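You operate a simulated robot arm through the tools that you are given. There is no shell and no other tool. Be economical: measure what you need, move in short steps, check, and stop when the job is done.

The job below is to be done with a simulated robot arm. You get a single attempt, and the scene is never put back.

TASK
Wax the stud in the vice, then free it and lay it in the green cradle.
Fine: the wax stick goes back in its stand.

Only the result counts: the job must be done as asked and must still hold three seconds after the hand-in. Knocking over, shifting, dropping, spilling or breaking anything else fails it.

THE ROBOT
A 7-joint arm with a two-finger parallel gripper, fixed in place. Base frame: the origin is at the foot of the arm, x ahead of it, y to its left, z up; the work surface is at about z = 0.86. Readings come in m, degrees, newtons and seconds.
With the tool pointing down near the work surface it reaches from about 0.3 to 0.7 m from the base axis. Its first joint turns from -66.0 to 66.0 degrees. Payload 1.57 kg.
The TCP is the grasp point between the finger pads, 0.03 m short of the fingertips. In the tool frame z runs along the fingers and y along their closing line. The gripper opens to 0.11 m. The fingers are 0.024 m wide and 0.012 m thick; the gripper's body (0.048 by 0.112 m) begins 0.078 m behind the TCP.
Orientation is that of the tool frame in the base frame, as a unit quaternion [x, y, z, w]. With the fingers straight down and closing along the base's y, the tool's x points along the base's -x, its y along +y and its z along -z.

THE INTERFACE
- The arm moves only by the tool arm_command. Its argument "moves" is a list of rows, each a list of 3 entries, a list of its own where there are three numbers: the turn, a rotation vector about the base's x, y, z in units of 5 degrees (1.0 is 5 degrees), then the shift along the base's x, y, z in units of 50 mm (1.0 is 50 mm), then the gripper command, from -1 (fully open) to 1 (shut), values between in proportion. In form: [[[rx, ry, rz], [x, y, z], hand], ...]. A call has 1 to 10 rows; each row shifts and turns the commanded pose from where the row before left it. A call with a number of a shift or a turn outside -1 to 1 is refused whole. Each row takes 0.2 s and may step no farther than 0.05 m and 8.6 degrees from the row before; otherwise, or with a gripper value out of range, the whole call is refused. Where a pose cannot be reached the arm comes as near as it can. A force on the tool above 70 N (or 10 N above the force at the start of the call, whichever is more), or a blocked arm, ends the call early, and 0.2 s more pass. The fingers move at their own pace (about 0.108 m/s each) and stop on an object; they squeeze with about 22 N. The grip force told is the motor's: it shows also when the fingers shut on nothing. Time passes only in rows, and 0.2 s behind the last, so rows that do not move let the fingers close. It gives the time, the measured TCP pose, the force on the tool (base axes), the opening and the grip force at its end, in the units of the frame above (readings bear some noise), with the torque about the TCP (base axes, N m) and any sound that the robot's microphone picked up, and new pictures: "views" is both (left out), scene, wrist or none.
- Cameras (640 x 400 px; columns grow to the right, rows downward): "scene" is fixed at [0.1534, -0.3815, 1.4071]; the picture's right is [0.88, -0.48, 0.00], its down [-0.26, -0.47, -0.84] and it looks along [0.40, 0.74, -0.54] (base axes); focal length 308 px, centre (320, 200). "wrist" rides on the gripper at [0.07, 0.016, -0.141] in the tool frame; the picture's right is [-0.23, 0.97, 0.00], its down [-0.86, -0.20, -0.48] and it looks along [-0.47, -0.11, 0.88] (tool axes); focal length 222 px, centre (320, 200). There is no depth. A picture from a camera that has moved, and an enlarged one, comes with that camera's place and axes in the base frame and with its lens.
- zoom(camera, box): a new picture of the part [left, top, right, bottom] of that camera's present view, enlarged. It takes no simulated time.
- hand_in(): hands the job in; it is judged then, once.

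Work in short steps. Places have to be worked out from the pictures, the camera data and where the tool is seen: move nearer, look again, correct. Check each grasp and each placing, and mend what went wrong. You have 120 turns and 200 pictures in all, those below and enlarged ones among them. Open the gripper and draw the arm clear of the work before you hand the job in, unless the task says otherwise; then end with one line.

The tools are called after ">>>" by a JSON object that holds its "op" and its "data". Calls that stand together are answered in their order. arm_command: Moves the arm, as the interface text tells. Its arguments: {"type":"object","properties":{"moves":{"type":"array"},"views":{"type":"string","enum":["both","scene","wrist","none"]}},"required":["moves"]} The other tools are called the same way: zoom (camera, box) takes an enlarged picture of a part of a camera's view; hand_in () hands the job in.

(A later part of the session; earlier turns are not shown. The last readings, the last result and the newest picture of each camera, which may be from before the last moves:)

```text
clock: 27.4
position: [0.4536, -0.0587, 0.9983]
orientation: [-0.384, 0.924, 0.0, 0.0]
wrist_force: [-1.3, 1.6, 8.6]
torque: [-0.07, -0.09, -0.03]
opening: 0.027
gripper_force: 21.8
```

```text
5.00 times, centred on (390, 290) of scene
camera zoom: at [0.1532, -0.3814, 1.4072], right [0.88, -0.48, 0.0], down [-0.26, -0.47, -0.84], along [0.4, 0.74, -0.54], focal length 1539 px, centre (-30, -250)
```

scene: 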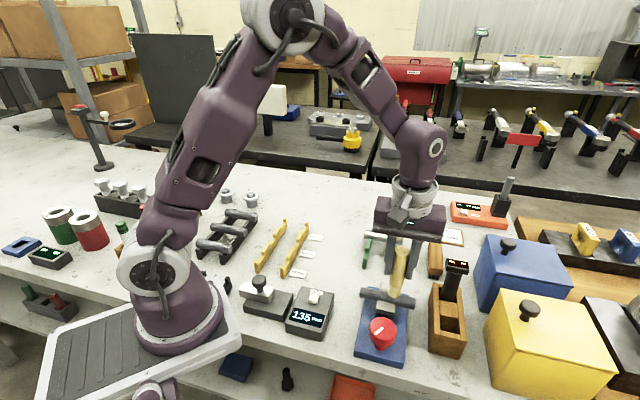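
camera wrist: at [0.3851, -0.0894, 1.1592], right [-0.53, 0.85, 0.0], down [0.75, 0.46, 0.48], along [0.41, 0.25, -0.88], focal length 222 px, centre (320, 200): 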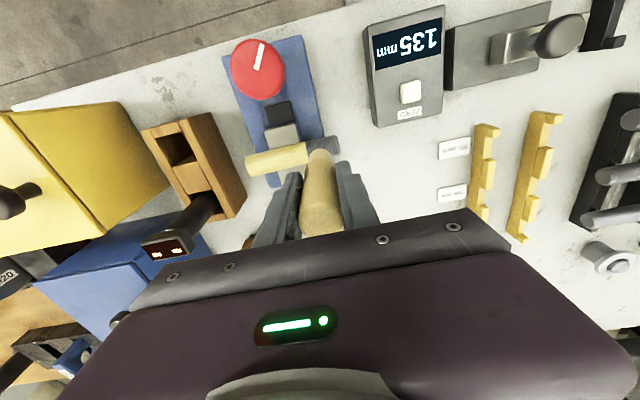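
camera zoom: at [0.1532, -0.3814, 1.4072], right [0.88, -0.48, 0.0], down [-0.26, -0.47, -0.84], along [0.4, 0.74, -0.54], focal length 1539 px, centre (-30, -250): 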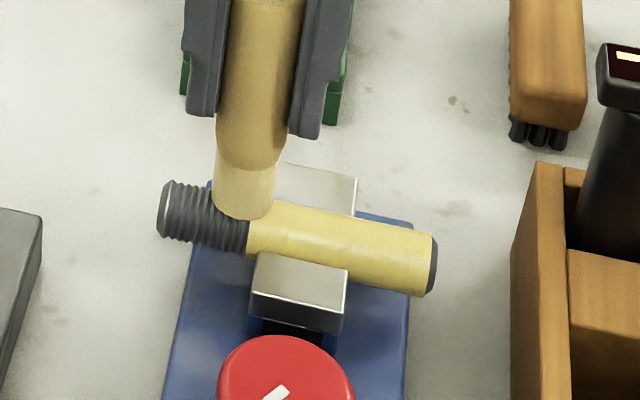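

Good 8.6 N contact while sliding; more rubbing needed. Out and back in again.

>>> {"op": "arm_command", "data": {"moves": [[[0, 0, 0], [-0.07, 0.07, -0.005], 1], [[0, 0, 0], [-0.07, 0.07, -0.005], 1], [[0, 0, 0], [-0.07, 0.07, -0.005], 1], [[0, 0, 0], [-0.07, 0.07, -0.005], 1], [[0, 0, 0], [0.07, -0.07, 0], 1], [[0, 0, 0], [0.07, -0.07, 0], 1], [[0, 0, 0], [0.07, -0.07, 0], 1], [[0, 0, 0], [0.07, -0.07, 0.005], 1]], "views": "none"}}

>>> {"op": "zoom", "data": {"camera": "scene", "box": [350, 250, 430, 330]}}

```text
clock: 29.2
position: [0.4522, -0.0597, 0.9973]
orientation: [-0.382, 0.924, 0.001, 0.0]
wrist_force: [-5.1, 6.5, 20.8]
torque: [0.5, 0.51, 0.03]
opening: 0.0268
gripper_force: 22.0
```

```text
5.00 times, centred on (390, 290) of scene
camera zoom: at [0.153, -0.3813, 1.4072], right [0.88, -0.48, 0.0], down [-0.26, -0.47, -0.84], along [0.4, 0.74, -0.54], focal length 1539 px, centre (-30, -250)
```

zoom: 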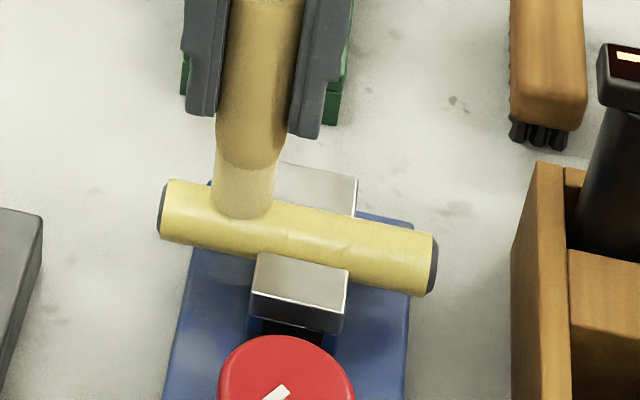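

The whole stud is waxed. I lift and carry the stick back above its slot.

>>> {"op": "arm_command", "data": {"moves": [[[0, 0, 0], [0, 0, 0.6], 1], [[0, 0, 0], [0, 0, 0.9], 1], [[0, 0, 0], [0, 0, 0.75], 1], [[0, 0, 0], [0.37, -0.65, 0], 1], [[0, 0, 0], [0.37, -0.65, 0], 1], [[0, 0, 0], [0.37, -0.65, 0], 1], [[0, 0, 0], [0.37, -0.63, 0], 1], [[0, 0, 0], [0, 0, 0], 1]]}}

>>> {"op": "zoom", "data": {"camera": "wrist", "box": [240, 60, 440, 220]}}

>>> {"op": "zoom", "data": {"camera": "scene", "box": [380, 180, 540, 360]}}

```text
clock: 31.0
position: [0.5287, -0.1887, 1.1085]
orientation: [-0.383, 0.924, 0.0, 0.0]
wrist_force: [0.3, -0.1, -0.6]
torque: [0.0, 0.01, -0.01]
opening: 0.0268
gripper_force: 22.3
camera wrist: at [0.4671, -0.2257, 1.2515], right [-0.53, 0.85, 0.0], down [0.75, 0.46, 0.48], along [0.41, 0.25, -0.88], focal length 222 px, centre (320, 200)
```

scene: 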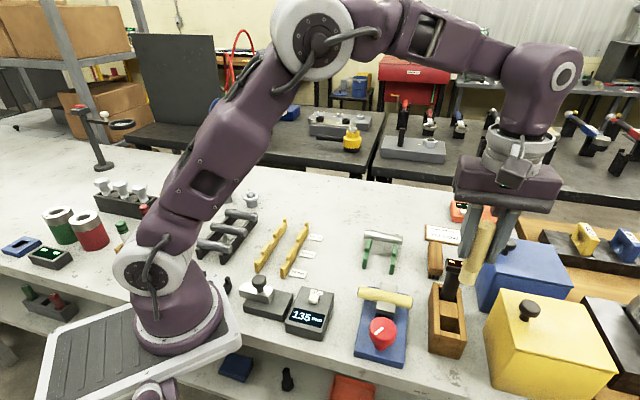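
wrist: 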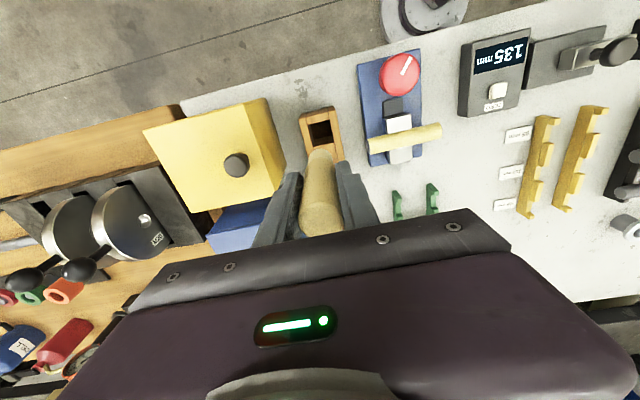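

```text
2.50 times, centred on (340, 140) of wrist
camera zoom: at [0.4671, -0.2257, 1.2515], right [-0.53, 0.85, 0.0], down [0.75, 0.46, 0.48], along [0.41, 0.25, -0.88], focal length 555 px, centre (270, 350)
```

zoom: 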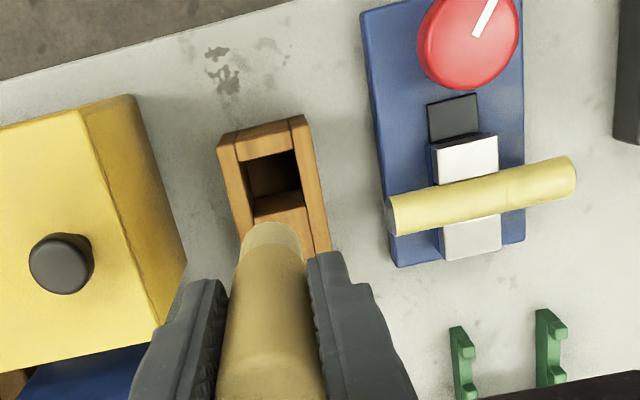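

```text
2.22 times, centred on (460, 270) of scene
camera zoom: at [0.1534, -0.3815, 1.4071], right [0.88, -0.48, 0.0], down [-0.26, -0.47, -0.84], along [0.4, 0.74, -0.54], focal length 684 px, centre (9, 44)
```

zoom: 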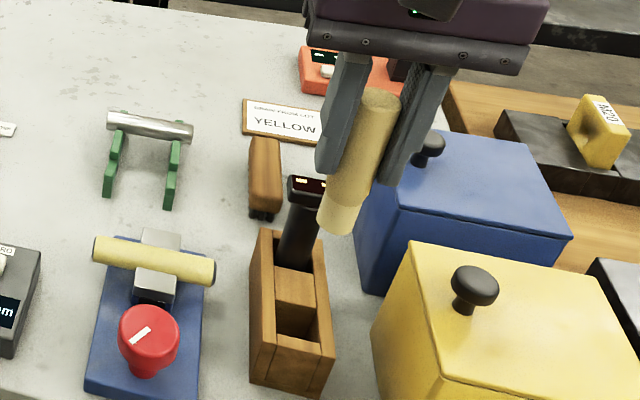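

The slot centre computes to (0.526,-0.187), right below. I lower into it.

>>> {"op": "arm_command", "data": {"moves": [[[0, 0, 0], [-0.04, 0.0, -0.6], 1], [[0, 0, 0], [0, 0, -0.6], 1], [[0, 0, 0], [0, 0, -0.6], 1], [[0, 0, 0], [0, 0, -0.5], 1], [[0, 0, 0], [0, 0, -0.4], 1], [[0, 0, 0], [0, 0, -0.2], 1], [[0, 0, 0], [0, 0, 0], 1]]}}

>>> {"op": "zoom", "data": {"camera": "scene", "box": [380, 180, 540, 360]}}

```text
clock: 32.6
position: [0.5263, -0.188, 0.9644]
orientation: [-0.383, 0.924, 0.0, 0.0]
wrist_force: [0.3, 0.5, -0.6]
torque: [0.0, 0.01, -0.01]
opening: 0.0268
gripper_force: 22.0
camera wrist: at [0.4652, -0.2261, 1.1069], right [-0.53, 0.85, 0.0], down [0.75, 0.46, 0.48], along [0.41, 0.25, -0.88], focal length 222 px, centre (320, 200)
```

scene: 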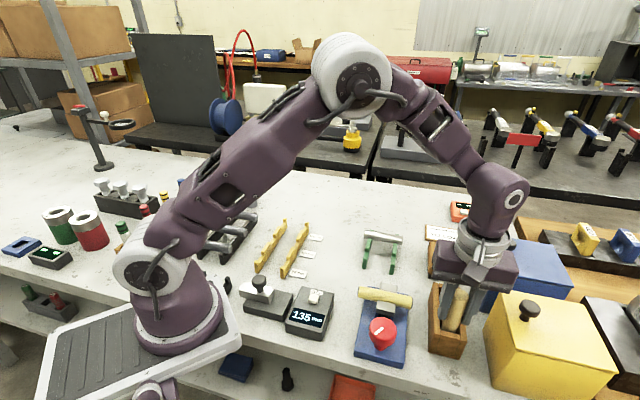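
wrist: 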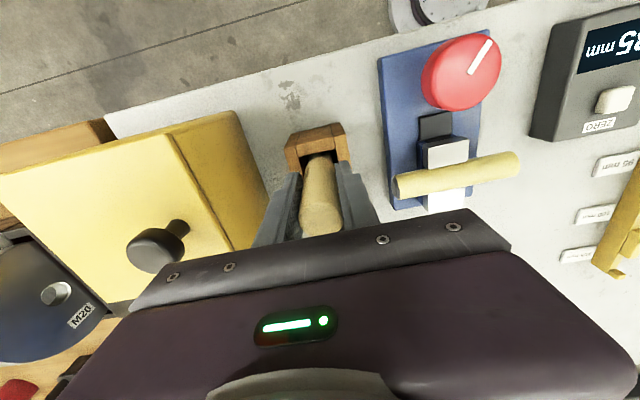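

```text
2.22 times, centred on (460, 270) of scene
camera zoom: at [0.1534, -0.3815, 1.4071], right [0.88, -0.48, 0.0], down [-0.26, -0.47, -0.84], along [0.4, 0.74, -0.54], focal length 684 px, centre (9, 44)
```

zoom: 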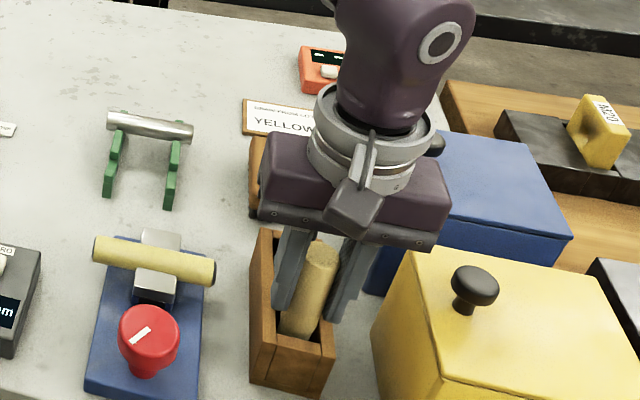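

In the slot with no side forces. Lower another 12 mm gently to find the floor.

>>> {"op": "arm_command", "data": {"moves": [[[0, 0, 0], [0, 0, -0.1], 1], [[0, 0, 0], [0, 0, -0.08], 1], [[0, 0, 0], [0, 0, -0.06], 1], [[0, 0, 0], [0, 0, 0], 1]], "views": "none"}}

```text
clock: 33.6
position: [0.5258, -0.188, 0.9519]
orientation: [-0.382, 0.924, 0.0, 0.0]
wrist_force: [0.3, -0.2, -0.6]
torque: [0.03, 0.05, 0.03]
opening: 0.0264
gripper_force: 22.3
```

>>> {"op": "arm_command", "data": {"moves": [[[0, 0, 0], [0, 0, -0.05], 1], [[0, 0, 0], [0, 0, 0], 1]], "views": "none"}}

```text
clock: 34.2
position: [0.5271, -0.1882, 0.9494]
orientation: [-0.383, 0.924, -0.001, 0.0]
wrist_force: [-1.4, 3.2, 23.4]
torque: [0.39, 0.18, 0.03]
opening: 0.0268
gripper_force: 22.6
```

Floor contact felt. I release partially open and rise straight.

>>> {"op": "arm_command", "data": {"moves": [[[0, 0, 0], [0, 0, 0.02], -0.09], [[0, 0, 0], [0, 0, 0], -0.09], [[0, 0, 0], [0, 0, 0.5], -0.09], [[0, 0, 0], [0, 0, 0.8], -0.09], [[0, 0, 0], [0, 0, 0.9], -0.09], [[0, 0, 0], [0, 0, 0.9], -0.09], [[0, 0, 0], [0, 0, 0], -0.09]]}}

>>> {"op": "zoom", "data": {"camera": "scene", "box": [340, 220, 480, 360]}}

```text
clock: 35.8
position: [0.5254, -0.1886, 1.1049]
orientation: [-0.383, 0.924, 0.0, 0.0]
wrist_force: [-0.2, 0.5, -0.2]
torque: [0.01, 0.0, 0.01]
opening: 0.06
gripper_force: 0.1
camera wrist: at [0.4645, -0.2253, 1.2493], right [-0.53, 0.85, 0.0], down [0.75, 0.46, 0.48], along [0.41, 0.25, -0.88], focal length 222 px, centre (320, 200)
```

scene: 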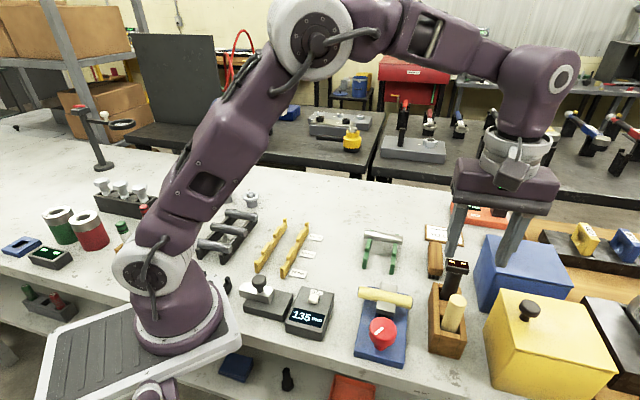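
wrist: 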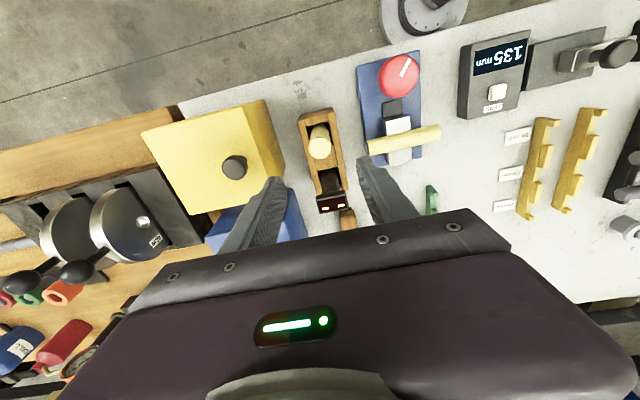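

```text
2.86 times, centred on (410, 290) of scene
camera zoom: at [0.1534, -0.3815, 1.4071], right [0.88, -0.48, 0.0], down [-0.26, -0.47, -0.84], along [0.4, 0.74, -0.54], focal length 880 px, centre (63, -57)
```

zoom: 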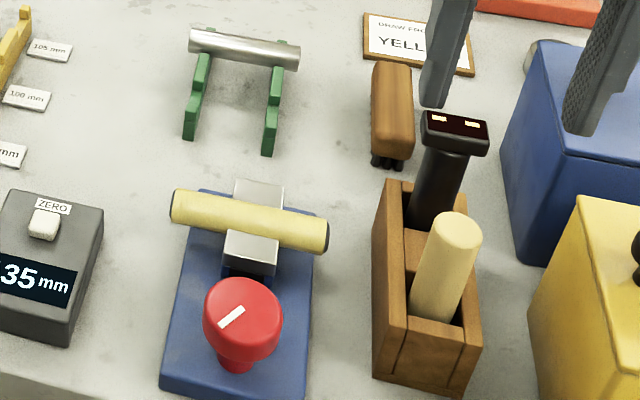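

Stick is back in its stand. The vice knob appears at about (0.405,-0.141), top z≈0.928, ~0.047 wide. I move above it, turning the hand back to yaw 0.

>>> {"op": "arm_command", "data": {"moves": [[[0, 0, -1], [-0.268, 0.106, -0.1], -0.45], [[0, 0, -1], [-0.268, 0.106, -0.1], -0.45], [[0, 0, -1], [-0.268, 0.106, -0.1], -0.45], [[0, 0, -1], [-0.268, 0.106, -0.1], -0.45], [[0, 0, -1], [-0.268, 0.106, -0.1], -0.45], [[0, 0, -1], [-0.268, 0.106, -0.1], -0.45], [[0, 0, -1], [-0.268, 0.106, -0.1], -0.45], [[0, 0, -1], [-0.268, 0.106, -0.1], -0.45], [[0, 0, -1], [-0.268, 0.106, -0.1], -0.45], [[0, 0, 0], [0, 0, 0], -0.45]]}}

>>> {"op": "zoom", "data": {"camera": "wrist", "box": [220, 80, 420, 230]}}

>>> {"op": "zoom", "data": {"camera": "scene", "box": [340, 260, 440, 370]}}

```text
clock: 38.0
position: [0.4051, -0.1391, 1.061]
orientation: [0.001, 1.0, 0.0, 0.0]
wrist_force: [0.3, -0.5, 1.5]
torque: [0.0, 0.03, 0.02]
opening: 0.0798
gripper_force: 0.2
camera wrist: at [0.3348, -0.1232, 1.2034], right [0.23, 0.97, 0.0], down [0.85, -0.2, 0.48], along [0.47, -0.11, -0.88], focal length 222 px, centre (320, 200)
```

scene: 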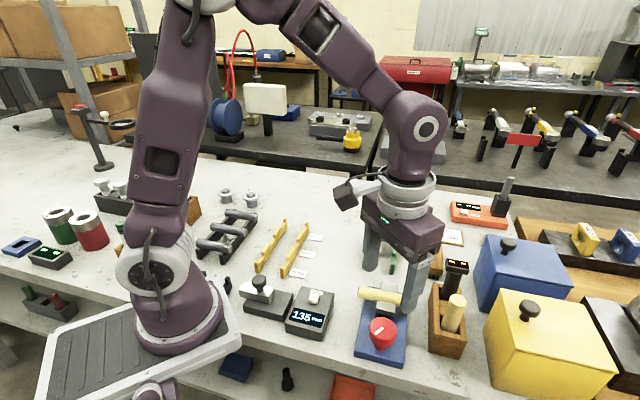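
wrist: 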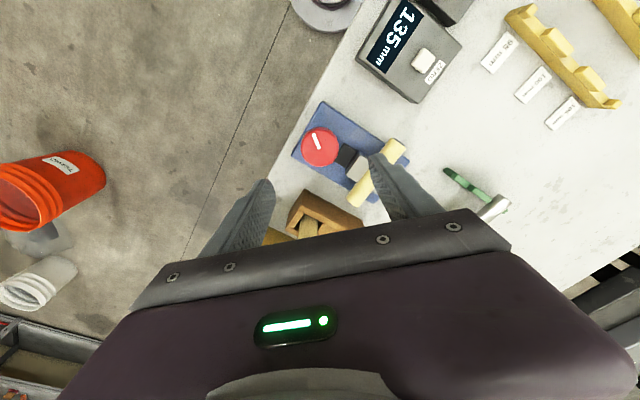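

```text
2.67 times, centred on (320, 155) of wrist
camera zoom: at [0.3348, -0.1232, 1.2034], right [0.23, 0.97, 0.0], down [0.85, -0.2, 0.48], along [0.47, -0.11, -0.88], focal length 592 px, centre (320, 320)
```

zoom: 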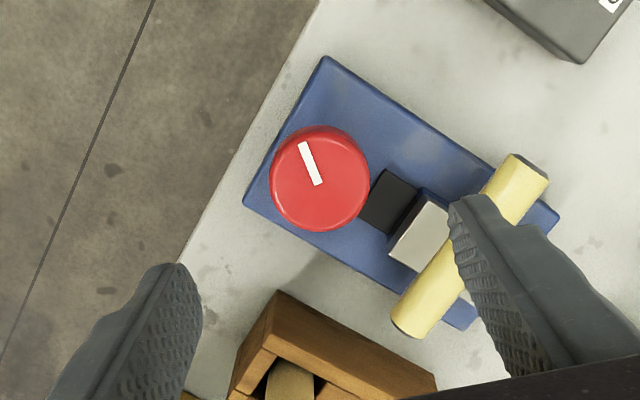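

```text
3.64 times, centred on (390, 315) of scene
camera zoom: at [0.1534, -0.3815, 1.4071], right [0.88, -0.48, 0.0], down [-0.26, -0.47, -0.84], along [0.4, 0.74, -0.54], focal length 1120 px, centre (66, -218)
```

zoom: 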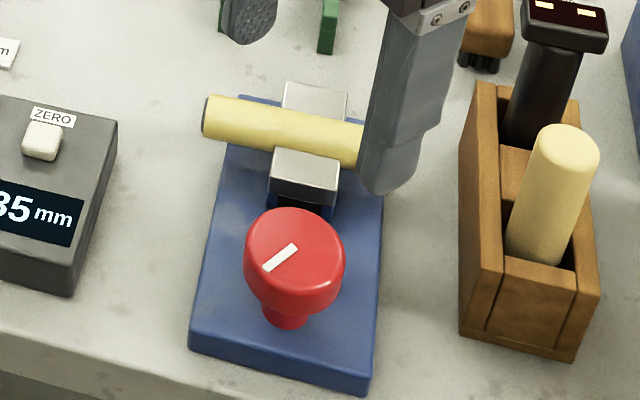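

Knob triangulates to (0.409,-0.140), top z=0.921, diameter ≈0.047. I descend around the cap and close.

>>> {"op": "arm_command", "data": {"moves": [[[0, 0, 0], [0.07, -0.02, -0.6], -0.45], [[0, 0, 0], [0, 0, -0.6], -0.45], [[0, 0, 0], [0, 0, -0.6], -0.45], [[0, 0, 0], [0, 0, -0.5], -0.45], [[0, 0, 0], [0, 0, -0.36], -0.45], [[0, 0, 0], [0, 0, 0], 1], [[0, 0, 0], [0, 0, 0], 1], [[0, 0, 0], [0, 0, 0], 1]]}}

>>> {"op": "zoom", "data": {"camera": "scene", "box": [340, 260, 440, 370]}}

```text
clock: 39.8
position: [0.4079, -0.1407, 0.9282]
orientation: [0.001, 1.0, 0.0, 0.0]
wrist_force: [-2.4, -6.6, -12.2]
torque: [-0.33, -1.11, 0.0]
opening: 0.0471
gripper_force: 45.4
camera wrist: at [0.3386, -0.1247, 1.0705], right [0.23, 0.97, 0.0], down [0.85, -0.2, 0.48], along [0.47, -0.11, -0.88], focal length 222 px, centre (320, 200)
```

scene: 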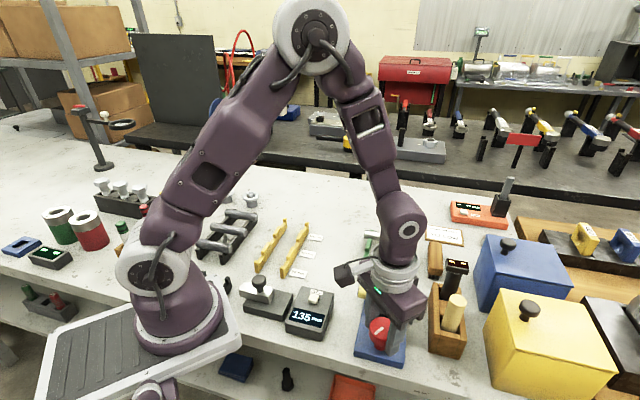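
wrist: 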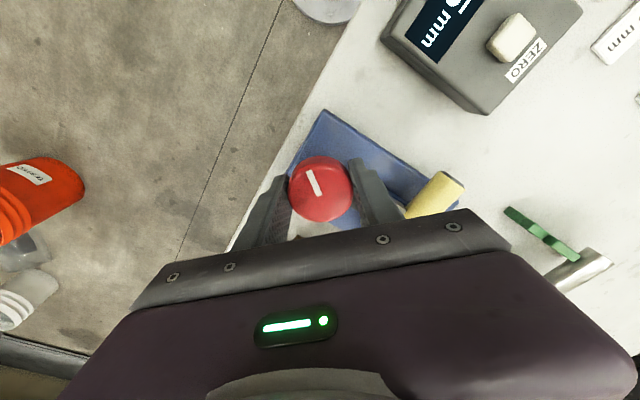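

```text
3.64 times, centred on (390, 315) of scene
camera zoom: at [0.1535, -0.3817, 1.407], right [0.88, -0.48, 0.0], down [-0.26, -0.47, -0.84], along [0.4, 0.74, -0.54], focal length 1120 px, centre (66, -218)
```

zoom: 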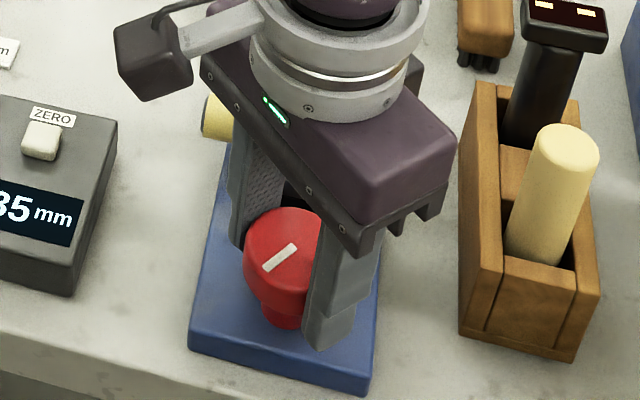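

Gripped the knob (0.047). I turn it a little counter-clockwise and check the torque.

>>> {"op": "arm_command", "data": {"moves": [[[0, 0, 1], [0, 0, 0], 1], [[0, 0, 1], [0, 0, 0], 1], [[0, 0, 0], [0, 0, 0], 1]], "views": "wrist"}}

>>> {"op": "zoom", "data": {"camera": "scene", "box": [340, 260, 440, 370]}}

```text
clock: 40.6
position: [0.4085, -0.1415, 0.9287]
orientation: [-0.088, 0.996, 0.0, -0.001]
wrist_force: [-0.9, -9.7, -14.8]
torque: [-0.24, 0.32, 0.0]
opening: 0.0472
gripper_force: 44.4
camera wrist: at [0.3369, -0.1374, 1.0705], right [0.05, 1.0, 0.0], down [0.88, -0.05, 0.48], along [0.48, -0.03, -0.88], focal length 222 px, centre (320, 200)
```

wrist: 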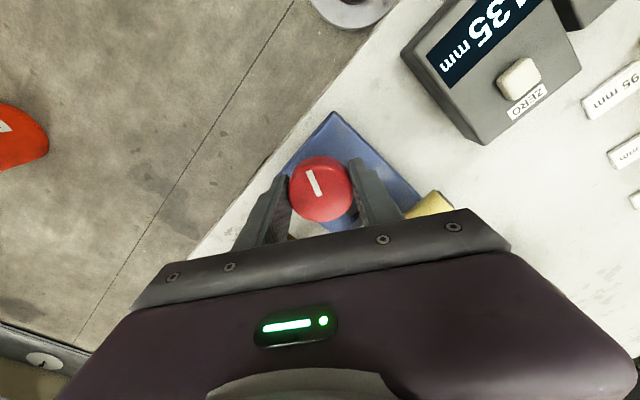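

```text
3.64 times, centred on (390, 315) of scene
camera zoom: at [0.1536, -0.3818, 1.407], right [0.88, -0.48, 0.0], down [-0.26, -0.47, -0.84], along [0.4, 0.74, -0.54], focal length 1120 px, centre (66, -218)
```

zoom: 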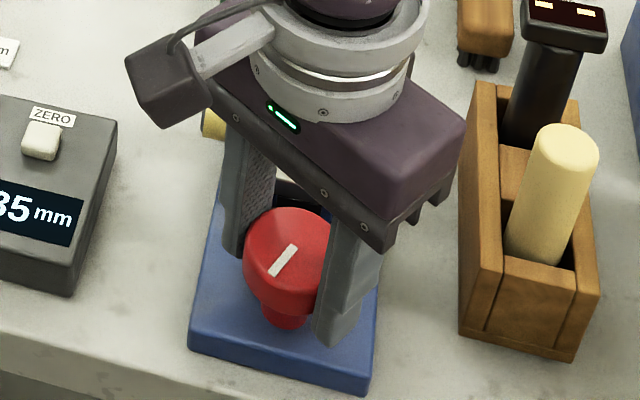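

The knob turns freely with the hand. I continue 40° more and check the jaws.

>>> {"op": "arm_command", "data": {"moves": [[[0, 0, 1], [0, 0, 0], 1], [[0, 0, 1], [0, 0, 0], 1], [[0, 0, 1], [0, 0, 0], 1], [[0, 0, 1], [0, 0, 0], 1], [[0, 0, 1], [0, 0, 0], 1], [[0, 0, 1], [0, 0, 0], 1], [[0, 0, 1], [0, 0, 0], 1], [[0, 0, 1], [0, 0, 0], 1], [[0, 0, 0], [0, 0, 0], 1]], "views": "wrist"}}

>>> {"op": "zoom", "data": {"camera": "scene", "box": [340, 260, 440, 370]}}

```text
clock: 42.6
position: [0.4083, -0.142, 0.9277]
orientation: [-0.423, 0.906, -0.001, -0.001]
wrist_force: [6.2, -21.8, -8.2]
torque: [-0.33, -0.47, -0.02]
opening: 0.047
gripper_force: 44.6
camera wrist: at [0.3514, -0.1851, 1.0705], right [-0.6, 0.8, 0.0], down [0.7, 0.53, 0.48], along [0.38, 0.29, -0.88], focal length 222 px, centre (320, 200)
```

wrist: 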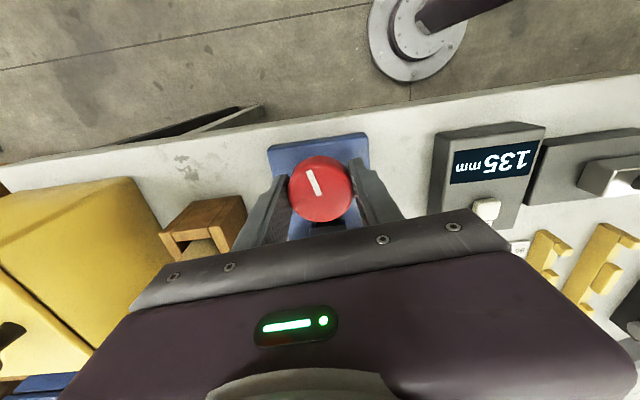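

```text
3.64 times, centred on (390, 315) of scene
camera zoom: at [0.1536, -0.3821, 1.4069], right [0.88, -0.48, 0.0], down [-0.26, -0.47, -0.84], along [0.4, 0.74, -0.54], focal length 1120 px, centre (66, -218)
```

zoom: 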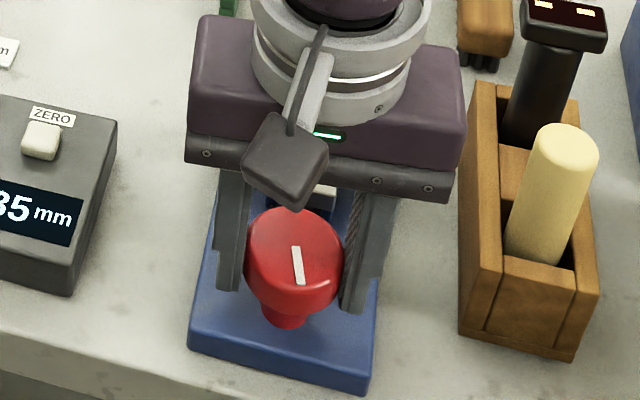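

Forces suggest the knob centre is slightly more toward -y; I correct 2 mm and turn a further 35°.

>>> {"op": "arm_command", "data": {"moves": [[[0, 0, 1], [-0.01, -0.03, 0], 1], [[0, 0, 1], [0, -0.01, 0], 1], [[0, 0, 1], [0, 0, 0], 1], [[0, 0, 1], [0, 0, 0], 1], [[0, 0, 1], [0, 0, 0], 1], [[0, 0, 1], [0, 0, 0], 1], [[0, 0, 1], [0, 0, 0], 1], [[0, 0, 0], [0, 0, 0], 1]], "views": "wrist"}}

>>> {"op": "zoom", "data": {"camera": "scene", "box": [340, 260, 440, 370]}}

```text
clock: 44.4
position: [0.4091, -0.1428, 0.9285]
orientation: [-0.677, 0.736, 0.0, 0.002]
wrist_force: [26.4, 12.1, -4.9]
torque: [0.2, -0.08, -0.02]
opening: 0.0469
gripper_force: 44.3
camera wrist: at [0.3869, -0.2107, 1.0704], right [-0.95, 0.31, 0.0], down [0.27, 0.83, 0.48], along [0.15, 0.46, -0.88], focal length 222 px, centre (320, 200)
```

wrist: 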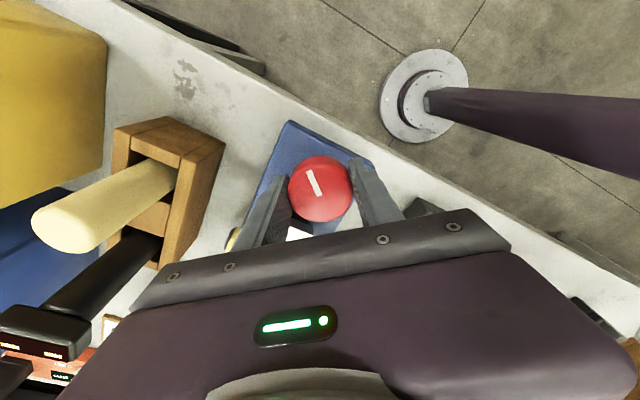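

```text
3.64 times, centred on (390, 315) of scene
camera zoom: at [0.1541, -0.3812, 1.4071], right [0.88, -0.48, 0.0], down [-0.26, -0.47, -0.84], along [0.4, 0.74, -0.54], focal length 1120 px, centre (66, -218)
```

zoom: 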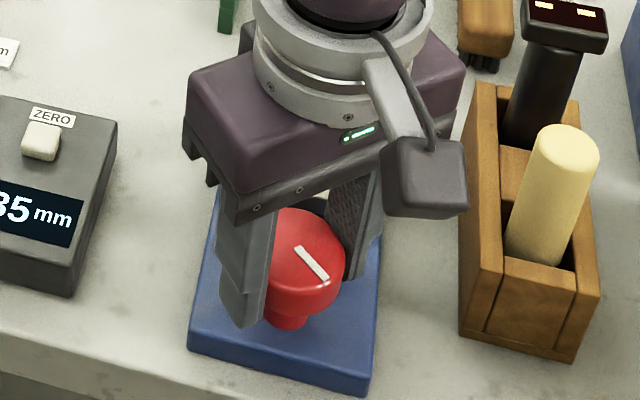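

Turned 85° in total with no resistance. I release and rise to see the jaws.

>>> {"op": "arm_command", "data": {"moves": [[[0, 0, 0], [0, 0, 0], -0.45], [[0, 0, 0], [0, 0, 0], -0.45], [[0, 0, 0], [0, 0, 0.5], -0.45], [[0, 0, 0], [0, 0, 0.8], -0.45], [[0, 0, 0], [0, 0, 0.9], -0.45], [[0, 0, 0], [0, 0, 0], -0.45]], "views": "wrist"}}

>>> {"op": "zoom", "data": {"camera": "scene", "box": [340, 260, 440, 370]}}

```text
clock: 45.8
position: [0.4082, -0.1433, 1.0379]
orientation: [-0.676, 0.737, 0.0, 0.0]
wrist_force: [0.1, -0.2, -0.6]
torque: [-0.02, -0.02, 0.03]
opening: 0.0797
gripper_force: 0.1
camera wrist: at [0.3855, -0.2111, 1.1813], right [-0.95, 0.31, 0.0], down [0.27, 0.83, 0.48], along [0.15, 0.46, -0.88], focal length 222 px, centre (320, 200)
```

wrist: 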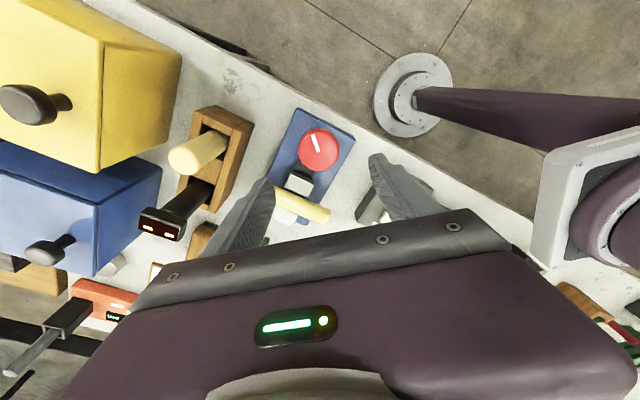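

```text
3.64 times, centred on (390, 315) of scene
camera zoom: at [0.1534, -0.3815, 1.4071], right [0.88, -0.48, 0.0], down [-0.26, -0.47, -0.84], along [0.4, 0.74, -0.54], focal length 1120 px, centre (66, -218)
```

zoom: 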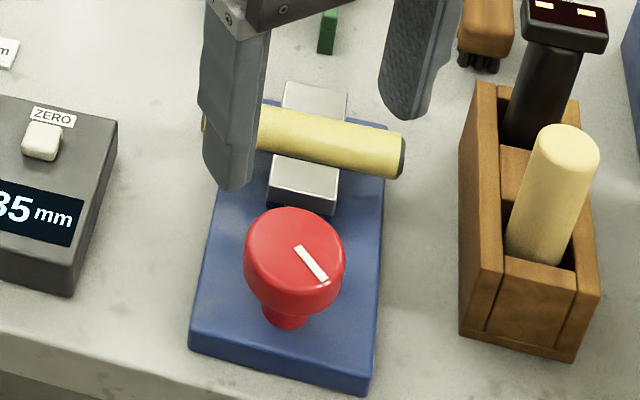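

>>> {"op": "zoom", "data": {"camera": "wrist", "box": [250, 110, 350, 240]}}

>>> {"op": "zoom", "data": {"camera": "scene", "box": [360, 270, 420, 330]}}

```text
3.08 times, centred on (300, 175) of wrist
camera zoom: at [0.3855, -0.2111, 1.1813], right [-0.95, 0.31, 0.0], down [0.27, 0.83, 0.48], along [0.15, 0.46, -0.88], focal length 684 px, centre (382, 277)
```

zoom: 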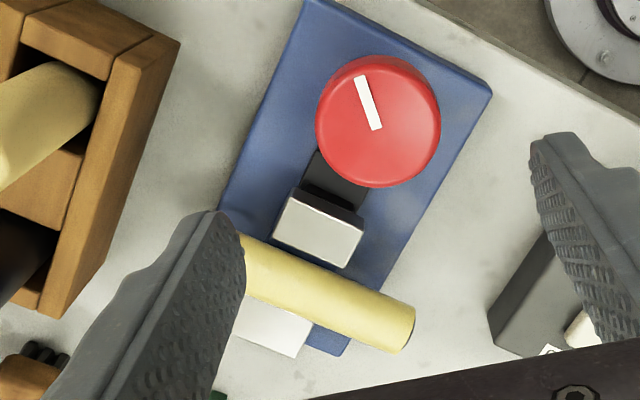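

```text
6.67 times, centred on (390, 300) of scene
camera zoom: at [0.1534, -0.3815, 1.4071], right [0.88, -0.48, 0.0], down [-0.26, -0.47, -0.84], along [0.4, 0.74, -0.54], focal length 2053 px, centre (-147, -467)
```

zoom: 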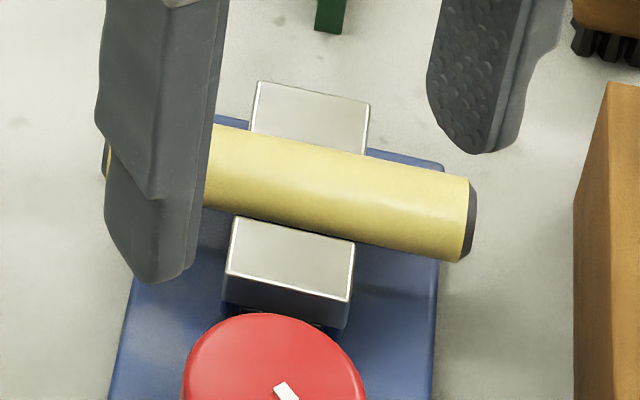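

The front jaw has backed off leaving a visible gap; the stud still rests in place. I'll turn to yaw −45° (closing across the stud) and hover over the near free section.

>>> {"op": "arm_command", "data": {"moves": [[[0, 0, -1], [0, 0.2, 0.1], -0.1], [[0, 0, -1], [0, 0.2, 0.1], -0.1], [[0, 0, -1], [0.1, 0.2, 0.1], -0.1], [[0, 0, -1], [0.1, 0.2, 0], -0.1], [[0, 0, -1], [0.1, 0.2, 0], -0.1], [[0, 0, -1], [0.1, 0.2, 0], -0.1], [[0, 0, -1], [0.1, 0.2, 0], -0.1], [[0, 0, -1], [0.1, 0.2, 0], -0.1], [[0, 0, -1], [0.1, 0.1, 0], -0.1], [[0, 0, -1], [0.1, 0.1, 0], -0.1]], "views": "none"}}

>>> {"op": "arm_command", "data": {"moves": [[[0, 0, -1], [0, 0, 0], -0.1], [[0, 0, -1], [0, 0, 0], -0.1], [[0, 0, -1], [0, 0, 0], -0.1], [[0, 0, -1], [0, 0, 0], -0.1], [[0, 0, -1], [0, 0, 0], -0.1], [[0, 0, -1], [0, 0, 0], -0.1], [[0, 0, -1], [0, 0, 0], -0.1], [[0, 0, -1], [0, 0, 0], -0.1], [[0, 0, -1], [0, 0, 0], -0.1], [[0, 0, -1], [0, 0, 0], -0.1]], "views": "none"}}

>>> {"op": "arm_command", "data": {"moves": [[[0, 0, -1], [0, 0, 0], -0.1], [[0, 0, -1], [0, 0, 0], -0.1], [[0, 0, -1], [0, 0, 0], -0.1], [[0, 0, -1], [0, 0, 0], -0.1], [[0, 0, -1], [0, 0, 0], -0.1], [[0, 0, -1], [0, 0, 0], -0.1], [[0, 0, 0], [0, 0, 0], -0.1]]}}

>>> {"op": "zoom", "data": {"camera": "wrist", "box": [220, 80, 420, 230]}}

>>> {"op": "zoom", "data": {"camera": "scene", "box": [350, 250, 430, 330]}}

```text
clock: 48.0
position: [0.448, -0.054, 1.0524]
orientation: [-0.3, 0.954, 0.0, 0.0]
wrist_force: [0.0, -1.1, 0.4]
torque: [0.01, 0.0, 0.02]
opening: 0.0604
gripper_force: 0.2
```

```text
clock: 50.2
position: [0.4487, -0.0527, 1.0529]
orientation: [0.131, 0.991, 0.0, 0.0]
wrist_force: [0.2, 1.3, 0.1]
torque: [0.0, 0.0, 0.04]
opening: 0.0603
gripper_force: 0.0
```

```text
clock: 51.8
position: [0.4487, -0.0537, 1.0522]
orientation: [0.383, 0.924, 0.0, 0.0]
wrist_force: [-0.2, 0.5, 0.1]
torque: [0.02, 0.02, 0.0]
opening: 0.0605
gripper_force: 0.1
camera wrist: at [0.4101, 0.0079, 1.1954], right [0.85, 0.53, 0.0], down [0.46, -0.75, 0.48], along [0.25, -0.41, -0.88], focal length 222 px, centre (320, 200)
```

scene: 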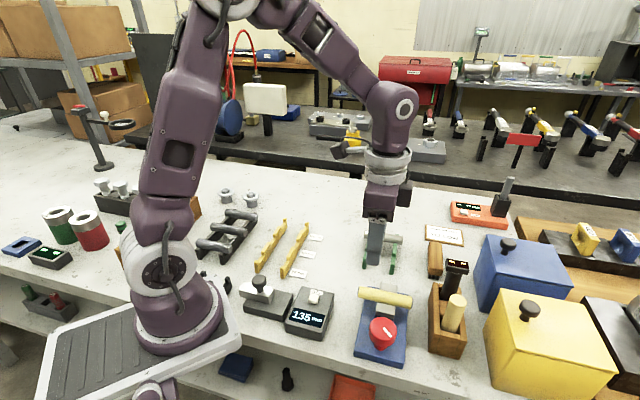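
wrist: 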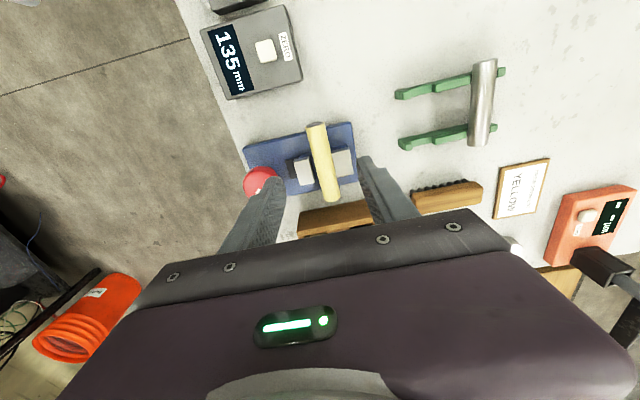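

```text
2.67 times, centred on (320, 155) of wrist
camera zoom: at [0.4101, 0.0079, 1.1954], right [0.85, 0.53, 0.0], down [0.46, -0.75, 0.48], along [0.25, -0.41, -0.88], focal length 592 px, centre (320, 320)
```

zoom: 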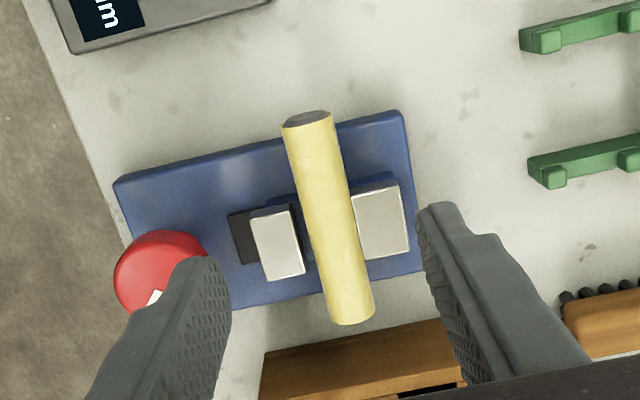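

```text
5.00 times, centred on (390, 290) of scene
camera zoom: at [0.1534, -0.3815, 1.4071], right [0.88, -0.48, 0.0], down [-0.26, -0.47, -0.84], along [0.4, 0.74, -0.54], focal length 1539 px, centre (-30, -250)
```

zoom: 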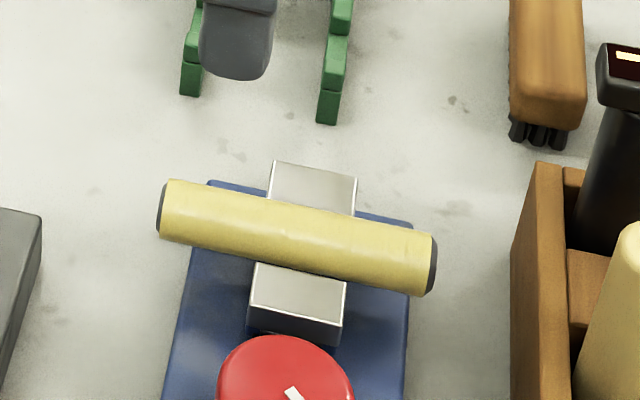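

Stud center ≈(0.468,-0.0765), vice base top ≈0.876. I descend over the free near section (TCP 0.450,-0.056) to z≈0.914 and close.

>>> {"op": "arm_command", "data": {"moves": [[[0, 0, 0], [0.02, -0.05, -0.6], -0.1], [[0, 0, 0], [0, 0, -0.6], -0.1], [[0, 0, 0], [0, 0, -0.6], -0.1], [[0, 0, 0], [0, 0, -0.5], -0.1], [[0, 0, 0], [0, 0, -0.46], -0.1], [[0, 0, 0], [0, 0, 0], -0.1]]}}

>>> {"op": "zoom", "data": {"camera": "wrist", "box": [220, 100, 420, 250]}}

>>> {"op": "zoom", "data": {"camera": "scene", "box": [350, 250, 430, 330]}}

```text
clock: 53.2
position: [0.4486, -0.0567, 0.9141]
orientation: [0.383, 0.924, 0.0, 0.001]
wrist_force: [0.2, -0.4, 0.0]
torque: [0.01, -0.01, -0.02]
opening: 0.0603
gripper_force: 0.1
camera wrist: at [0.4107, 0.0055, 1.0574], right [0.85, 0.53, 0.0], down [0.46, -0.75, 0.48], along [0.25, -0.41, -0.88], focal length 222 px, centre (320, 200)
```

scene: 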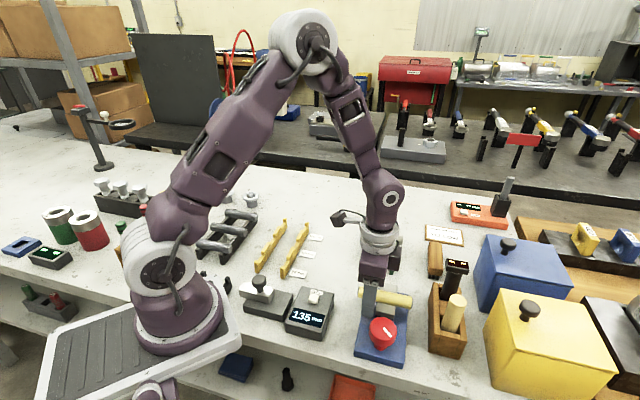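
wrist: 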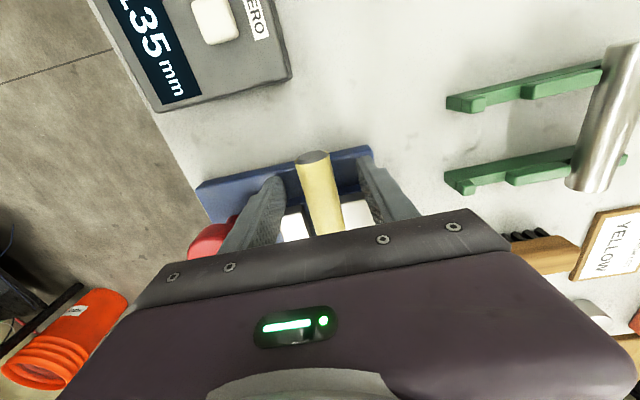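

```text
2.67 times, centred on (320, 175) of wrist
camera zoom: at [0.4107, 0.0055, 1.0574], right [0.85, 0.53, 0.0], down [0.46, -0.75, 0.48], along [0.25, -0.41, -0.88], focal length 592 px, centre (320, 267)
```

zoom: 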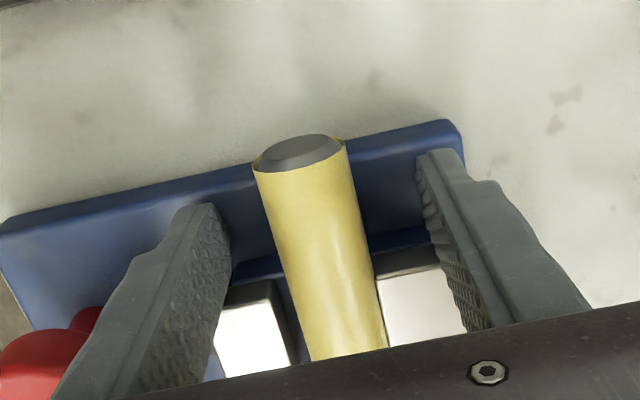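

```text
5.00 times, centred on (390, 290) of scene
camera zoom: at [0.1534, -0.3815, 1.4071], right [0.88, -0.48, 0.0], down [-0.26, -0.47, -0.84], along [0.4, 0.74, -0.54], focal length 1539 px, centre (-30, -250)
```

zoom: 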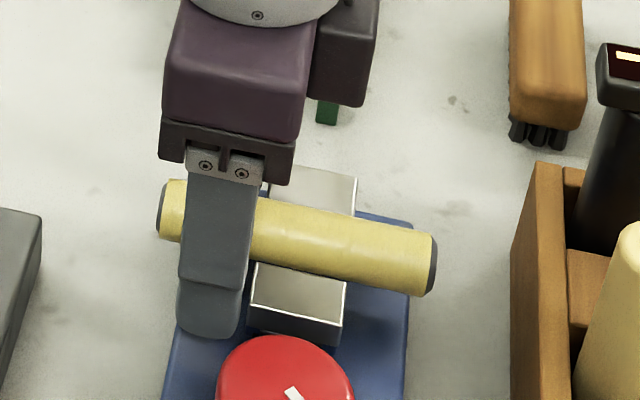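

Fingers straddle the stud, clear of the jaws. I close on it.

>>> {"op": "arm_command", "data": {"moves": [[[0, 0, 0], [0, 0, 0], 0.6], [[0, 0, 0], [0, 0, 0], 1], [[0, 0, 0], [0, 0, 0], 1], [[0, 0, 0], [0, 0, 0], 1]], "views": "none"}}

>>> {"op": "zoom", "data": {"camera": "wrist", "box": [220, 100, 420, 250]}}

```text
clock: 54.2
position: [0.4491, -0.0563, 0.9145]
orientation: [0.382, 0.924, 0.0, 0.0]
wrist_force: [-0.3, -1.0, 0.5]
torque: [0.09, 0.04, -0.02]
opening: 0.0234
gripper_force: 22.5
```

```text
2.67 times, centred on (320, 175) of wrist
camera zoom: at [0.4107, 0.0055, 1.0576], right [0.85, 0.53, 0.0], down [0.46, -0.75, 0.48], along [0.25, -0.41, -0.88], focal length 592 px, centre (320, 267)
```

zoom: 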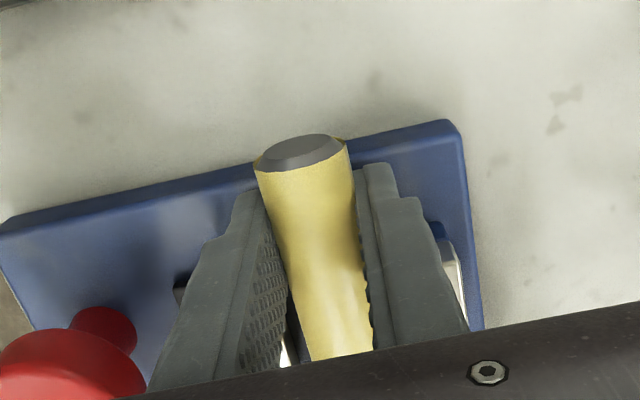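

Gripped at 0.0234 with no side load, so it is loose. I lift gently and check.

>>> {"op": "arm_command", "data": {"moves": [[[0, 0, 0], [0, 0, 0.1], 1], [[0, 0, 0], [0, 0, 0.1], 1], [[0, 0, 0], [0, 0, 0], 1]], "views": "none"}}

>>> {"op": "zoom", "data": {"camera": "scene", "box": [350, 250, 430, 330]}}

```text
clock: 55.0
position: [0.4492, -0.0556, 0.9255]
orientation: [0.383, 0.924, 0.0, 0.0]
wrist_force: [0.9, 0.0, -4.3]
torque: [0.06, 0.05, 0.03]
opening: 0.0229
gripper_force: 21.6
```

```text
5.00 times, centred on (390, 290) of scene
camera zoom: at [0.1534, -0.3815, 1.4071], right [0.88, -0.48, 0.0], down [-0.26, -0.47, -0.84], along [0.4, 0.74, -0.54], focal length 1539 px, centre (-30, -250)
```

zoom: 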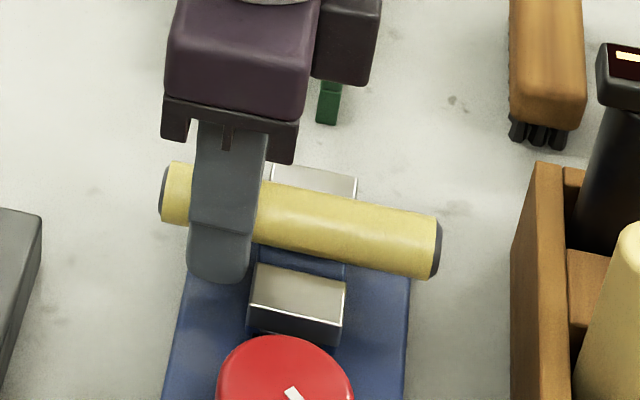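

The stud lifts free and level. I raise it further and carry it over the cradle's front notch for a look.

>>> {"op": "arm_command", "data": {"moves": [[[0, 0, 0], [0, 0, 0.5], 1], [[0, 0, 0], [0, 0, 0.7], 1], [[0, 0, 0], [0, 0, 0.7], 1], [[0, 0, 0], [0.45, 0.5, 0], 1], [[0, 0, 0], [0.45, 0.5, 0], 1], [[0, 0, 0], [0.45, 0.5, 0], 1], [[0, 0, 0], [0.44, 0.6, 0], 1], [[0, 0, 0], [0, 0, 0], 1]]}}

>>> {"op": "zoom", "data": {"camera": "wrist", "box": [220, 80, 420, 230]}}

>>> {"op": "zoom", "data": {"camera": "scene", "box": [340, 190, 430, 290]}}

```text
clock: 56.8
position: [0.5381, 0.0482, 1.0201]
orientation: [0.383, 0.924, 0.0, 0.0]
wrist_force: [0.6, 1.2, 0.8]
torque: [0.0, 0.0, 0.01]
opening: 0.0
gripper_force: 22.0
camera wrist: at [0.5005, 0.1095, 1.1627], right [0.85, 0.53, 0.0], down [0.46, -0.75, 0.48], along [0.25, -0.41, -0.88], focal length 222 px, centre (320, 200)
```

scene: 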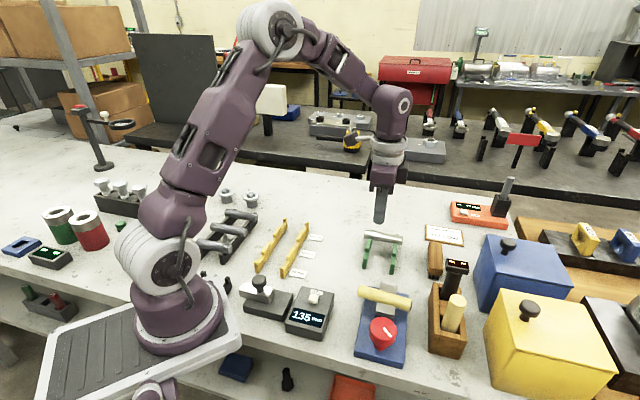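
wrist: 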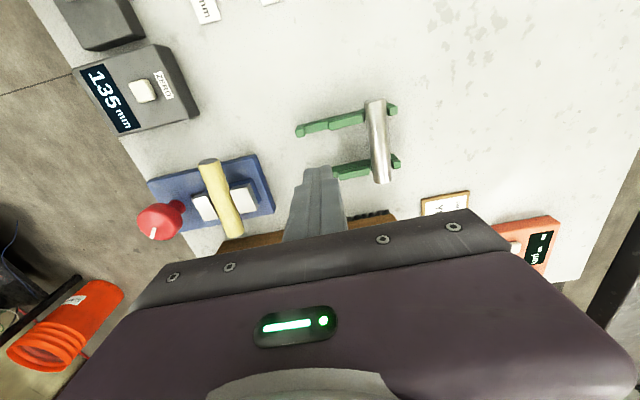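

```text
2.67 times, centred on (320, 155) of wrist
camera zoom: at [0.5005, 0.1095, 1.1627], right [0.85, 0.53, 0.0], down [0.46, -0.75, 0.48], along [0.25, -0.41, -0.88], focal length 592 px, centre (320, 320)
```

zoom: 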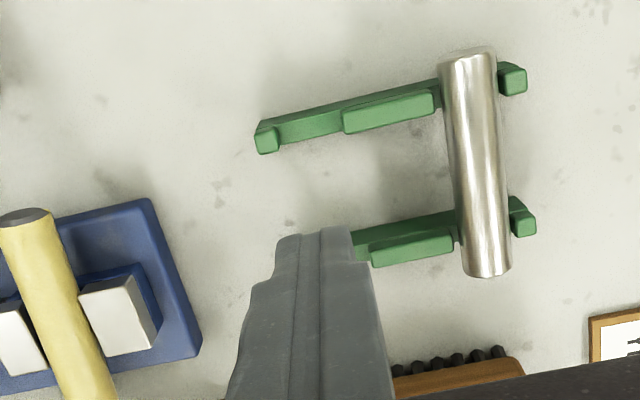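

```text
4.00 times, centred on (385, 240) of scene
camera zoom: at [0.1534, -0.3815, 1.4071], right [0.88, -0.48, 0.0], down [-0.26, -0.47, -0.84], along [0.4, 0.74, -0.54], focal length 1232 px, centre (60, 40)
```

zoom: 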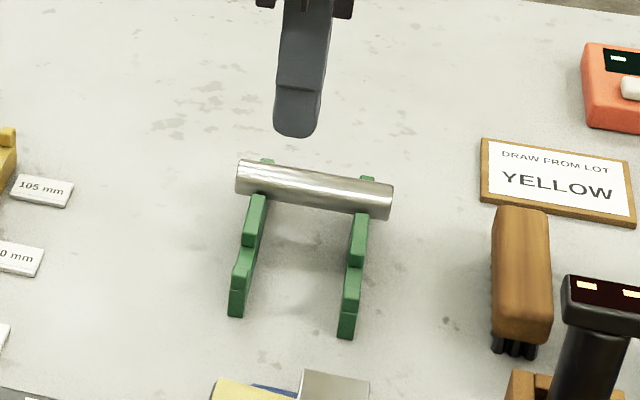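

The fingers shut on nothing: the waxed stud slipped out and is back in the vice. I look at how it lies.

>>> {"op": "zoom", "data": {"camera": "scene", "box": [350, 250, 430, 330]}}

>>> {"op": "zoom", "data": {"camera": "wrist", "box": [120, 110, 320, 260]}}

```text
5.00 times, centred on (390, 290) of scene
camera zoom: at [0.1534, -0.3815, 1.4071], right [0.88, -0.48, 0.0], down [-0.26, -0.47, -0.84], along [0.4, 0.74, -0.54], focal length 1539 px, centre (-30, -250)
```

zoom: 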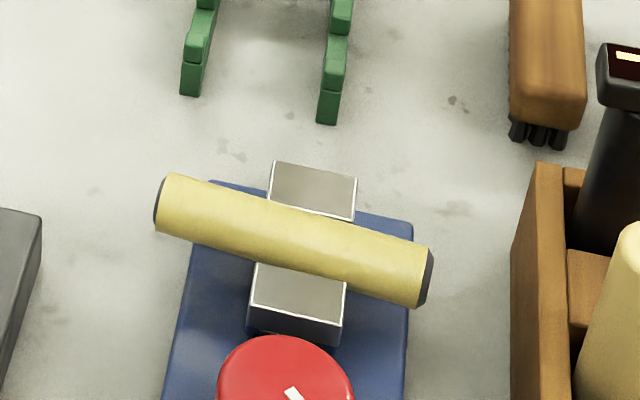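

```text
2.67 times, centred on (220, 185) of wrist
camera zoom: at [0.5005, 0.1095, 1.1627], right [0.85, 0.53, 0.0], down [0.46, -0.75, 0.48], along [0.25, -0.41, -0.88], focal length 592 px, centre (587, 240)
```

zoom: 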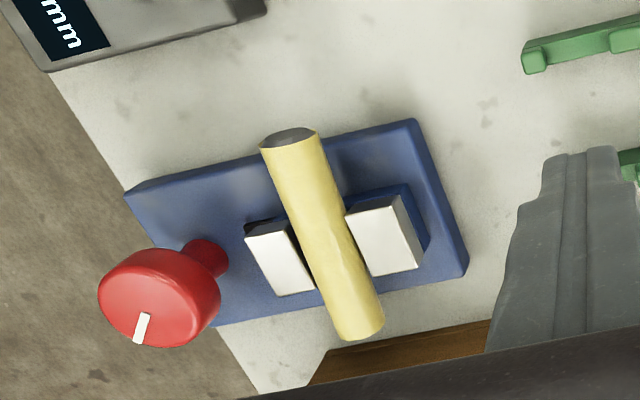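

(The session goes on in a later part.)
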